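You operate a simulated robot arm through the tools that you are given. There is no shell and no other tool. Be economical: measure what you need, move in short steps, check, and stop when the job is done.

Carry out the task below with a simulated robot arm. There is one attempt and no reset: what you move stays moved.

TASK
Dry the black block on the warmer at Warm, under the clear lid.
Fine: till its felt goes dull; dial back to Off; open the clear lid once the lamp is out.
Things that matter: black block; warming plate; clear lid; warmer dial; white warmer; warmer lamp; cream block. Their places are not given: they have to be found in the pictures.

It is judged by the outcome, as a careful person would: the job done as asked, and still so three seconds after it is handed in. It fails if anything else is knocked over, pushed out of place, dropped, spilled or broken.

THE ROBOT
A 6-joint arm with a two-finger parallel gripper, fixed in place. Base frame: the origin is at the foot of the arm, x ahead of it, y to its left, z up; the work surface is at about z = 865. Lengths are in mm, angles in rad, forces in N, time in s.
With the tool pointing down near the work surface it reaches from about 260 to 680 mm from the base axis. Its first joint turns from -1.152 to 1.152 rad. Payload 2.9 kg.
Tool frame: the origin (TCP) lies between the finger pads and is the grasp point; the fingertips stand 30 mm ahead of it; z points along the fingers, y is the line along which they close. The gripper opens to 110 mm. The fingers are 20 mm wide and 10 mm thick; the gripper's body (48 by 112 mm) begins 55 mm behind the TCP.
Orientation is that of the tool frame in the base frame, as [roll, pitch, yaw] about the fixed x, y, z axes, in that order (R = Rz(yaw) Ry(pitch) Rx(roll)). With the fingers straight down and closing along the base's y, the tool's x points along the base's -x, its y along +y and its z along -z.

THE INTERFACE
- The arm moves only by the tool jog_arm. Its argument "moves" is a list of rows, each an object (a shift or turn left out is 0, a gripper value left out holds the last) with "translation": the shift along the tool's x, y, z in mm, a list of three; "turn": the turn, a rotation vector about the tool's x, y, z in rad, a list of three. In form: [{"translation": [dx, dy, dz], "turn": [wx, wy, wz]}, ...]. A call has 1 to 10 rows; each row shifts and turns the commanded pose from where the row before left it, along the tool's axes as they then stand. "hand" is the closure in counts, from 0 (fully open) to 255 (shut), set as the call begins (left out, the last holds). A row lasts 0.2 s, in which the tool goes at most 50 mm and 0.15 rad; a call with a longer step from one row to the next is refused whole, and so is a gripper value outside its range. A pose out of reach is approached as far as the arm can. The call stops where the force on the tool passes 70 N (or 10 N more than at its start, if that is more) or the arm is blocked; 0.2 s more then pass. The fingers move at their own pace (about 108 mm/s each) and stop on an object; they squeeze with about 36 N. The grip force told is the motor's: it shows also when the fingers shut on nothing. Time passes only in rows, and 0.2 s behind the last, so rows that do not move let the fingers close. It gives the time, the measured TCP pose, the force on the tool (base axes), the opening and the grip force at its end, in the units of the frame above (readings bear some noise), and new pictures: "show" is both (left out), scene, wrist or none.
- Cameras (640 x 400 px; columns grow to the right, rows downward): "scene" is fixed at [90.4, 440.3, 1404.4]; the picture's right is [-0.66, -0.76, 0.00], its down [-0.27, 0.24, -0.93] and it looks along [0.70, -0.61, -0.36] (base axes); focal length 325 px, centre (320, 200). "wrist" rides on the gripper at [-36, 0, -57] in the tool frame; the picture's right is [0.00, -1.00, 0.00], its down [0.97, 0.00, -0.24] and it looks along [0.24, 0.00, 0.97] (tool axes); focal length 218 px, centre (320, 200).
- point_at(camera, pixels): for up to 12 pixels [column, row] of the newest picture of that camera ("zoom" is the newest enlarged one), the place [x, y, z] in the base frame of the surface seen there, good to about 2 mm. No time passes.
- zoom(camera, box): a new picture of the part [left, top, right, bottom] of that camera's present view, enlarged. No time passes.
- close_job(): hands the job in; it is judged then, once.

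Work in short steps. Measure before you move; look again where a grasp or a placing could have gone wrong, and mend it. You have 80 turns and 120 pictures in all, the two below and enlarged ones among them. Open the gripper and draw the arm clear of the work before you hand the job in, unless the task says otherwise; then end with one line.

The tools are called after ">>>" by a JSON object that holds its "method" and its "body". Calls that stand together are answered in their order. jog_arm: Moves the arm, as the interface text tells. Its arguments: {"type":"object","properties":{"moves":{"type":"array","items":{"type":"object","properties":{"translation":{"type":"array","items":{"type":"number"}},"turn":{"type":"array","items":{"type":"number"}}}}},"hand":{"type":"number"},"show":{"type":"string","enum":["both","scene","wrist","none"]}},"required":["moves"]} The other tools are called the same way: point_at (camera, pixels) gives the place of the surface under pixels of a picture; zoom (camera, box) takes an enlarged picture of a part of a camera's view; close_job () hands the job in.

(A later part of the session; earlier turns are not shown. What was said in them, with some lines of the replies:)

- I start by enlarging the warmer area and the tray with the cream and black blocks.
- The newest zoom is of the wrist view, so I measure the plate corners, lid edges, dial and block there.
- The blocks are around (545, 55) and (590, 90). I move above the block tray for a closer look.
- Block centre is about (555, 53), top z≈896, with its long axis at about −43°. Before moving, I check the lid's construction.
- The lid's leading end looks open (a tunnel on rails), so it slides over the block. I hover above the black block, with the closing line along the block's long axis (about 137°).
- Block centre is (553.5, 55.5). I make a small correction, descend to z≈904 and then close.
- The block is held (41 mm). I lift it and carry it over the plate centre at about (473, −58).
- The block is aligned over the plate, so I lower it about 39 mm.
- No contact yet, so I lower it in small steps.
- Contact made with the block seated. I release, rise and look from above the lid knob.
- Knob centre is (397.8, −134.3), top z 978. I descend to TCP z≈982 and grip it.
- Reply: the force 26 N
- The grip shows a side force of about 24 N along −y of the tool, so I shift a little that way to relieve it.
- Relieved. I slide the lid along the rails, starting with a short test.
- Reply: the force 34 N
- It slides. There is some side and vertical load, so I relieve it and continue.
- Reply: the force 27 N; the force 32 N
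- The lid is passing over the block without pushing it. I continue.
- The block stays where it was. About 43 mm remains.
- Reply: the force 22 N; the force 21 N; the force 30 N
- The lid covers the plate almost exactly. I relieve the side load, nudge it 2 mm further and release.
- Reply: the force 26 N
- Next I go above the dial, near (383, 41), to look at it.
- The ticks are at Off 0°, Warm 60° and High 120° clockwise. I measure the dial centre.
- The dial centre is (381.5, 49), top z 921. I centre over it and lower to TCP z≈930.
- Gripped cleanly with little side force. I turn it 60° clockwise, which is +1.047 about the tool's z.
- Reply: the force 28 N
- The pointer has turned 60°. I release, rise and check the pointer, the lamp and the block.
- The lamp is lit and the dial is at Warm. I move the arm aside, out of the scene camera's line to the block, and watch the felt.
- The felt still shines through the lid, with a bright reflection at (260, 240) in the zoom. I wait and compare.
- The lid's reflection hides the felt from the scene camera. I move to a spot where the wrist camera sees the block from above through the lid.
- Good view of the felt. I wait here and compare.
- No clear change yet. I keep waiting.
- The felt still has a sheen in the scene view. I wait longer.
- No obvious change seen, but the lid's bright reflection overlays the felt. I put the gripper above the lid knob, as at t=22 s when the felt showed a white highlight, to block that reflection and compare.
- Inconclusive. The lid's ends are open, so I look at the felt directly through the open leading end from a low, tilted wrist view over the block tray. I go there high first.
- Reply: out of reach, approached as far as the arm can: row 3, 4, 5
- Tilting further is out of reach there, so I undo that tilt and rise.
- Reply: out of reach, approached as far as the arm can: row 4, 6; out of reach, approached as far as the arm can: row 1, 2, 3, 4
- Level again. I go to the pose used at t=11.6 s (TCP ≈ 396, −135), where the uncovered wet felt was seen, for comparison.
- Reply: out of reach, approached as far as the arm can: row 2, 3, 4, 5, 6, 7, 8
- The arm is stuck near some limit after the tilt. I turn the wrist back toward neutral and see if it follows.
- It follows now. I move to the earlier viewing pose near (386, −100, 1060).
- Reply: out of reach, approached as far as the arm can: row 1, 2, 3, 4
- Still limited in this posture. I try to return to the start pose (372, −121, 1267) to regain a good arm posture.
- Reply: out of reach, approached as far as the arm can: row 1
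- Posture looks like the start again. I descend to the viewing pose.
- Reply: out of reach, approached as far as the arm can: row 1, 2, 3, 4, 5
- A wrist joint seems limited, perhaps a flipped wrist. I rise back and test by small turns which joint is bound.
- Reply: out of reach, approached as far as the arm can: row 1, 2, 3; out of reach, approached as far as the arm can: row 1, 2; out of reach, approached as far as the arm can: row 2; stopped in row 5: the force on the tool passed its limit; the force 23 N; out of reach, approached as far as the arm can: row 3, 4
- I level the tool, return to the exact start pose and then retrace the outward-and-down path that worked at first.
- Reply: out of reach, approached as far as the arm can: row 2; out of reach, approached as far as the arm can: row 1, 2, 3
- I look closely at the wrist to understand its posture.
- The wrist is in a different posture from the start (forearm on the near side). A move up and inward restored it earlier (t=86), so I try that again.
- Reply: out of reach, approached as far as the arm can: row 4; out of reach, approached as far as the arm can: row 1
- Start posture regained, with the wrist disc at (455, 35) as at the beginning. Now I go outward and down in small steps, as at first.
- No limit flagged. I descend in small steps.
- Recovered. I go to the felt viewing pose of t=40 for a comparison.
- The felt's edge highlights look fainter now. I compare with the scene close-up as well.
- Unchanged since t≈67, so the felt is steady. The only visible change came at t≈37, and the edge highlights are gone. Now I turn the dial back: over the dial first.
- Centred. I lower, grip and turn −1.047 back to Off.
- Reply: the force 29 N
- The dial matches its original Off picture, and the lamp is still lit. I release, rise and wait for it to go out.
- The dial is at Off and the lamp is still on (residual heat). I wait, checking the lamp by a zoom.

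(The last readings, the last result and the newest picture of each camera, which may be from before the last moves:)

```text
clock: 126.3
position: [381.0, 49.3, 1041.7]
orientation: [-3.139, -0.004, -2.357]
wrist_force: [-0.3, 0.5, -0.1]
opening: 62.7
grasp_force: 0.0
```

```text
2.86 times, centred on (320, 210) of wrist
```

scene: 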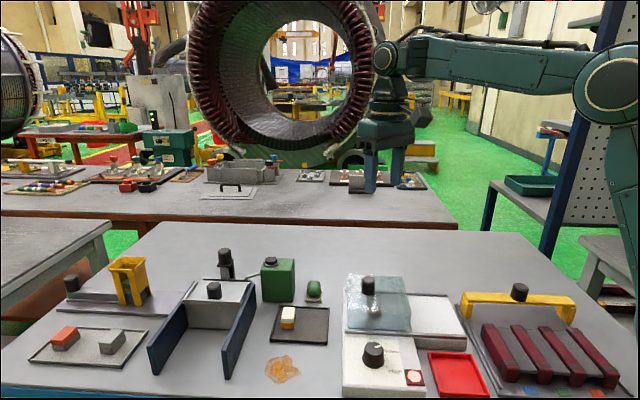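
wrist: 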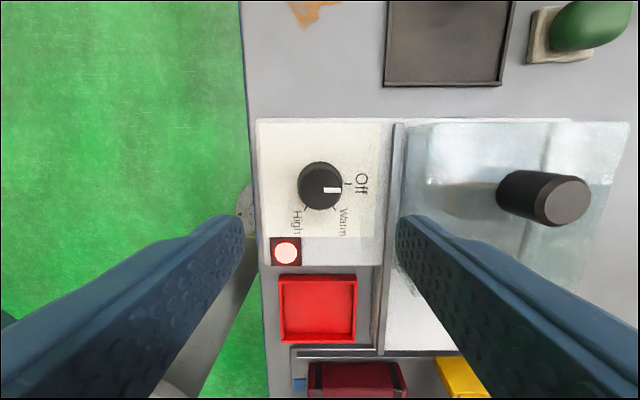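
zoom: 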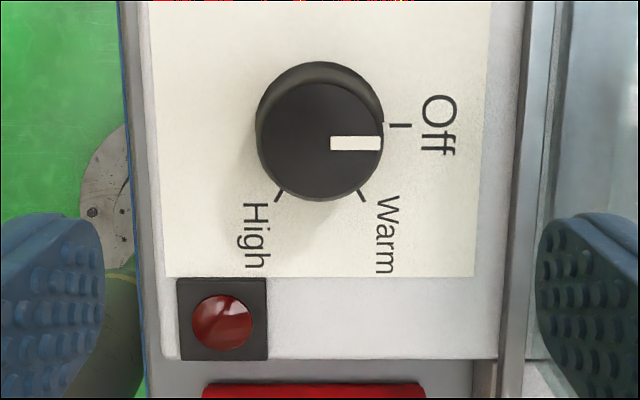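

The lamp is out. I go above the lid knob.

>>> {"method": "jog_arm", "body": {"moves": [{"translation": [-1.8, -35, 0]}, {"translation": [-1.8, -35, 0]}, {"translation": [-1.8, -35, 0]}, {"translation": [-1.7, -35.7, 0]}, {}, {}], "show": "wrist"}}

>>> {"method": "point_at", "body": {"camera": "wrist", "pixels": [[300, 210], [320, 195], [340, 210], [320, 225], [320, 210]]}}

```text
clock: 127.7
position: [485.8, -45.3, 1037.9]
orientation: [-3.141, -0.003, -2.355]
wrist_force: [-0.1, -0.6, -0.2]
opening: 62.4
grasp_force: 0.1
```

wrist: 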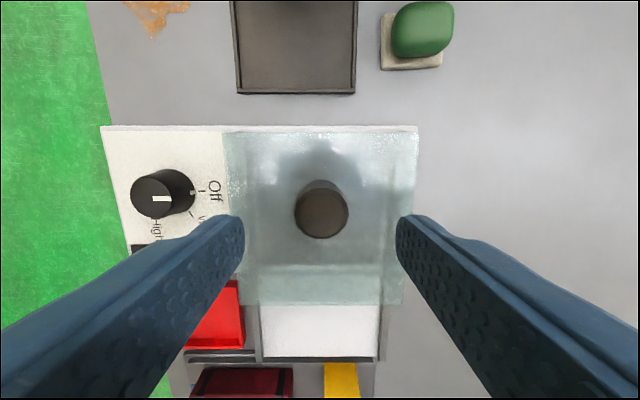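

```text
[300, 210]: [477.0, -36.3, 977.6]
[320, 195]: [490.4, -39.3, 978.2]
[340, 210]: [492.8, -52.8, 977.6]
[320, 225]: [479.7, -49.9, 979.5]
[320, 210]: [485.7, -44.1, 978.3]
```

Aligned. I descend, grip the knob and check the force.

>>> {"method": "jog_arm", "body": {"moves": [{"translation": [0, -0.5, 27]}, {"translation": [0, 0, 27]}, {}, {}], "show": "none"}}

>>> {"method": "jog_arm", "body": {"moves": [{}, {}, {}], "hand": 255, "show": "none"}}

>>> {"method": "jog_arm", "body": {"moves": [{"translation": [5, 0, 0]}, {"translation": [6, 0, 0]}, {"translation": [6, 0, 0]}, {}], "show": "none"}}

```text
clock: 128.7
position: [484.2, -46.1, 986.2]
orientation: [-3.141, -0.004, -2.357]
wrist_force: [0.2, 0.1, 0.3]
opening: 62.6
grasp_force: 0.0
```

```text
clock: 129.5
position: [485.3, -46.6, 985.9]
orientation: [-3.138, -0.001, -2.358]
wrist_force: [8.3, -8.0, -5.1]
opening: 31.0
grasp_force: 45.0
```

```text
clock: 130.5
position: [472.8, -57.8, 985.4]
orientation: [-3.137, -0.001, -2.359]
wrist_force: [17.0, -15.2, -12.1]
opening: 31.1
grasp_force: 44.7
```

Sliding well. I correct −1 in y and continue.

>>> {"method": "jog_arm", "body": {"moves": [{"translation": [0, -1.2, 0.4]}, {"translation": [7, 0, 0]}, {"translation": [7, 0, 0]}, {"translation": [7, 0, 0]}, {"translation": [7, 0, 0]}, {}], "show": "none"}}

>>> {"method": "jog_arm", "body": {"moves": [{"translation": [7, 0, 0]}, {"translation": [7, 0, 0]}, {"translation": [7, 0, 0]}, {}], "show": "both"}}

```text
clock: 131.9
position: [452.5, -78.6, 985.5]
orientation: [3.14, -0.006, -2.353]
wrist_force: [6.0, -4.3, -23.5]
opening: 31.2
grasp_force: 45.0
```

```text
clock: 132.9
position: [438.4, -93.3, 986.9]
orientation: [3.137, -0.005, -2.357]
wrist_force: [4.4, -2.7, -33.7]
opening: 31.0
grasp_force: 44.8
```

scene: 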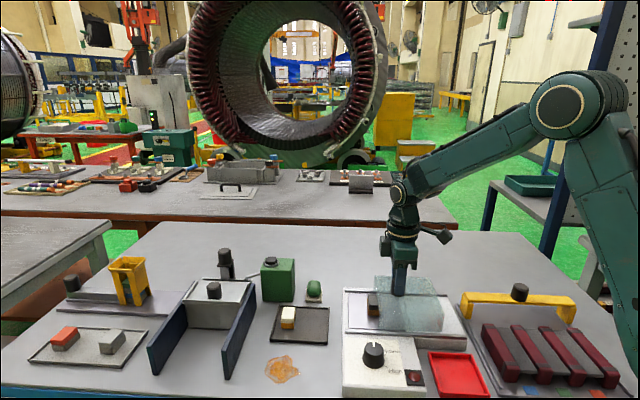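
wrist: 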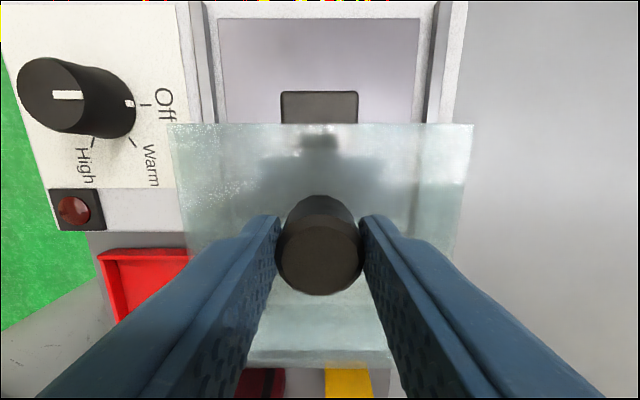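

The tool has drifted up a little (Fz −34). I lower 1.5 mm and slide the remaining 56 mm or so.

>>> {"method": "jog_arm", "body": {"moves": [{"translation": [0, 0, 1.3]}, {"translation": [7, 0, 0]}, {"translation": [7, 0, 0.2]}, {"translation": [7, 0, 0]}, {"translation": [7, 0, 0]}, {}], "show": "none"}}

>>> {"method": "jog_arm", "body": {"moves": [{"translation": [7, 0, 0]}, {"translation": [7, 0, 0]}, {"translation": [6, 0, 0]}, {"translation": [5, 0, 0]}, {}], "show": "both"}}

>>> {"method": "zoom", "body": {"camera": "scene", "box": [335, 265, 475, 355]}}

```text
clock: 134.3
position: [418.1, -112.7, 987.7]
orientation: [-3.139, -0.001, -2.355]
wrist_force: [-2.7, 2.8, 2.4]
opening: 30.9
grasp_force: 44.6
```

```text
clock: 135.5
position: [399.8, -132.0, 986.5]
orientation: [-3.138, -0.001, -2.355]
wrist_force: [-4.1, 3.8, 21.0]
opening: 30.9
grasp_force: 45.2
```

scene: 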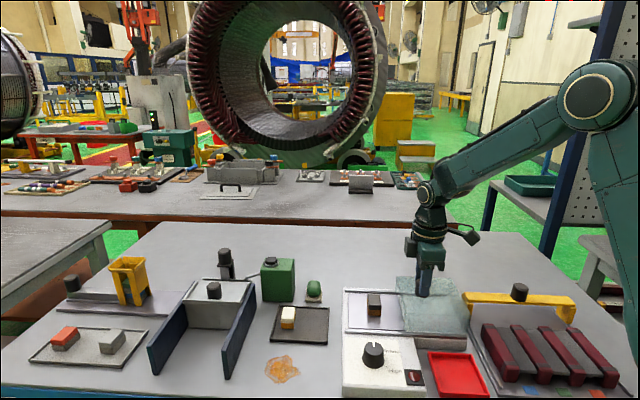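
wrist: 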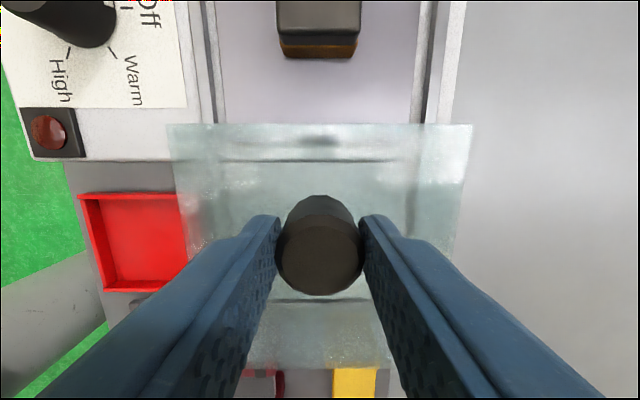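

```text
4.44 times, centred on (405, 310) of scene
```

zoom: 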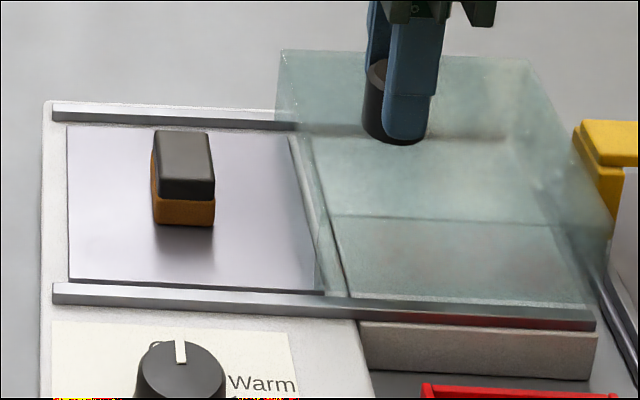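

The lid is back to within 2 mm of its open place. I nudge it 2 mm, release, rise clear and check the felt.

>>> {"method": "jog_arm", "body": {"moves": [{"translation": [2, 0, -0.6]}, {}], "show": "none"}}

>>> {"method": "jog_arm", "body": {"moves": [{}, {}, {"translation": [0, 0, -20]}, {"translation": [0, 0, -30]}, {"translation": [0, 0, -30]}, {}], "hand": 60, "show": "both"}}

>>> {"method": "zoom", "body": {"camera": "wrist", "box": [80, 0, 440, 310]}}

>>> {"method": "zoom", "body": {"camera": "scene", "box": [250, 250, 490, 400]}}

```text
clock: 136.1
position: [399.5, -133.4, 987.4]
orientation: [-3.14, -0.002, -2.355]
wrist_force: [0.4, 1.1, 15.7]
opening: 31.0
grasp_force: 45.1
```

```text
clock: 137.5
position: [399.8, -130.7, 1065.9]
orientation: [-3.139, -0.004, -2.356]
wrist_force: [0.4, 1.1, -0.3]
opening: 84.4
grasp_force: 0.0
```

scene: 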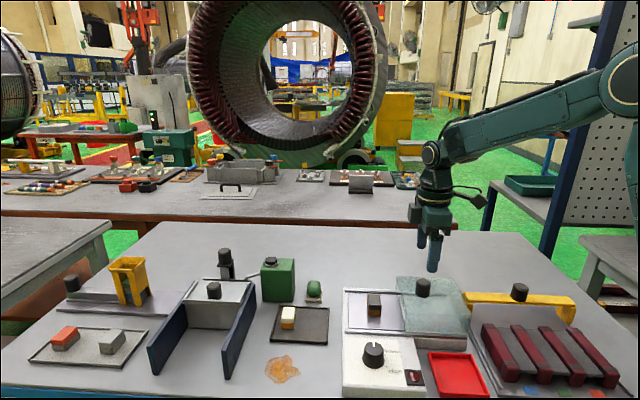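
wrist: 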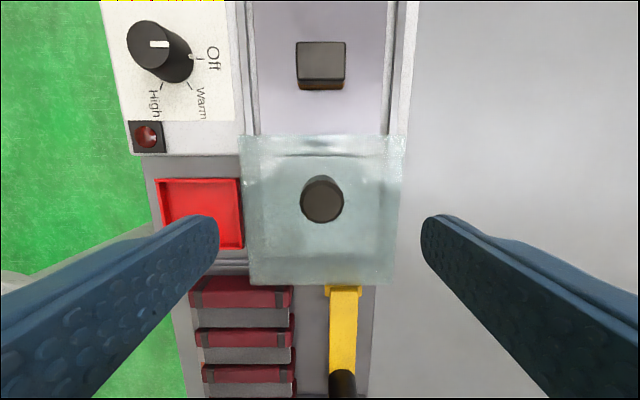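

```text
1.29 times, centred on (260, 155) of wrist
```

zoom: 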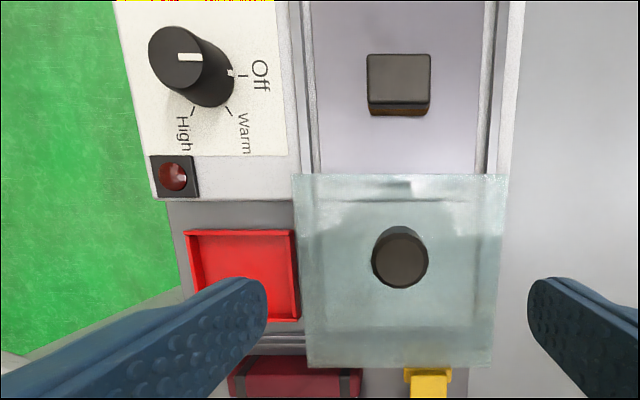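

```text
2.67 times, centred on (370, 325) of scene
```

zoom: 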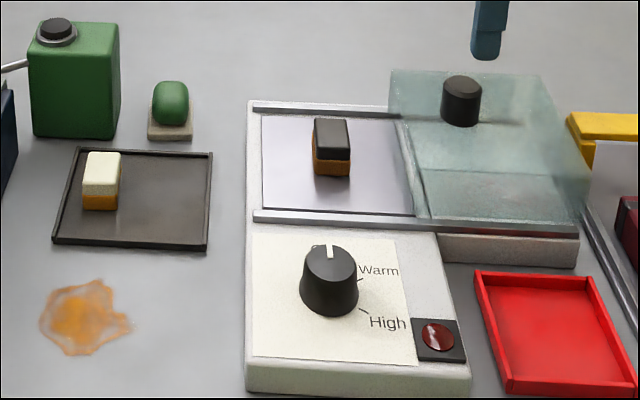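

Dial at Off, lamp out, lid open, block on the plate and nothing else disturbed. I open the gripper, draw the arm higher and then hand in.

>>> {"method": "jog_arm", "body": {"moves": [{"translation": [0, 0, -30]}, {"translation": [0, 0, -20]}, {}], "hand": 0, "show": "none"}}

>>> {"method": "close_job", "body": {}}

```text
clock: 138.3
position: [398.8, -131.2, 1116.3]
orientation: [-3.138, -0.002, -2.355]
wrist_force: [0.3, 0.7, -0.2]
opening: 110.0
grasp_force: 0.1
```

```text
The job is handed in.
```

I handed the job in with the black block left on the plate after about 78 s at Warm under the lid, the dial at Off, the lamp out and the lid open; I could not clearly confirm that the felt had gone dull, because reflections on the lid hid it and it looked much the same once the lid was open.
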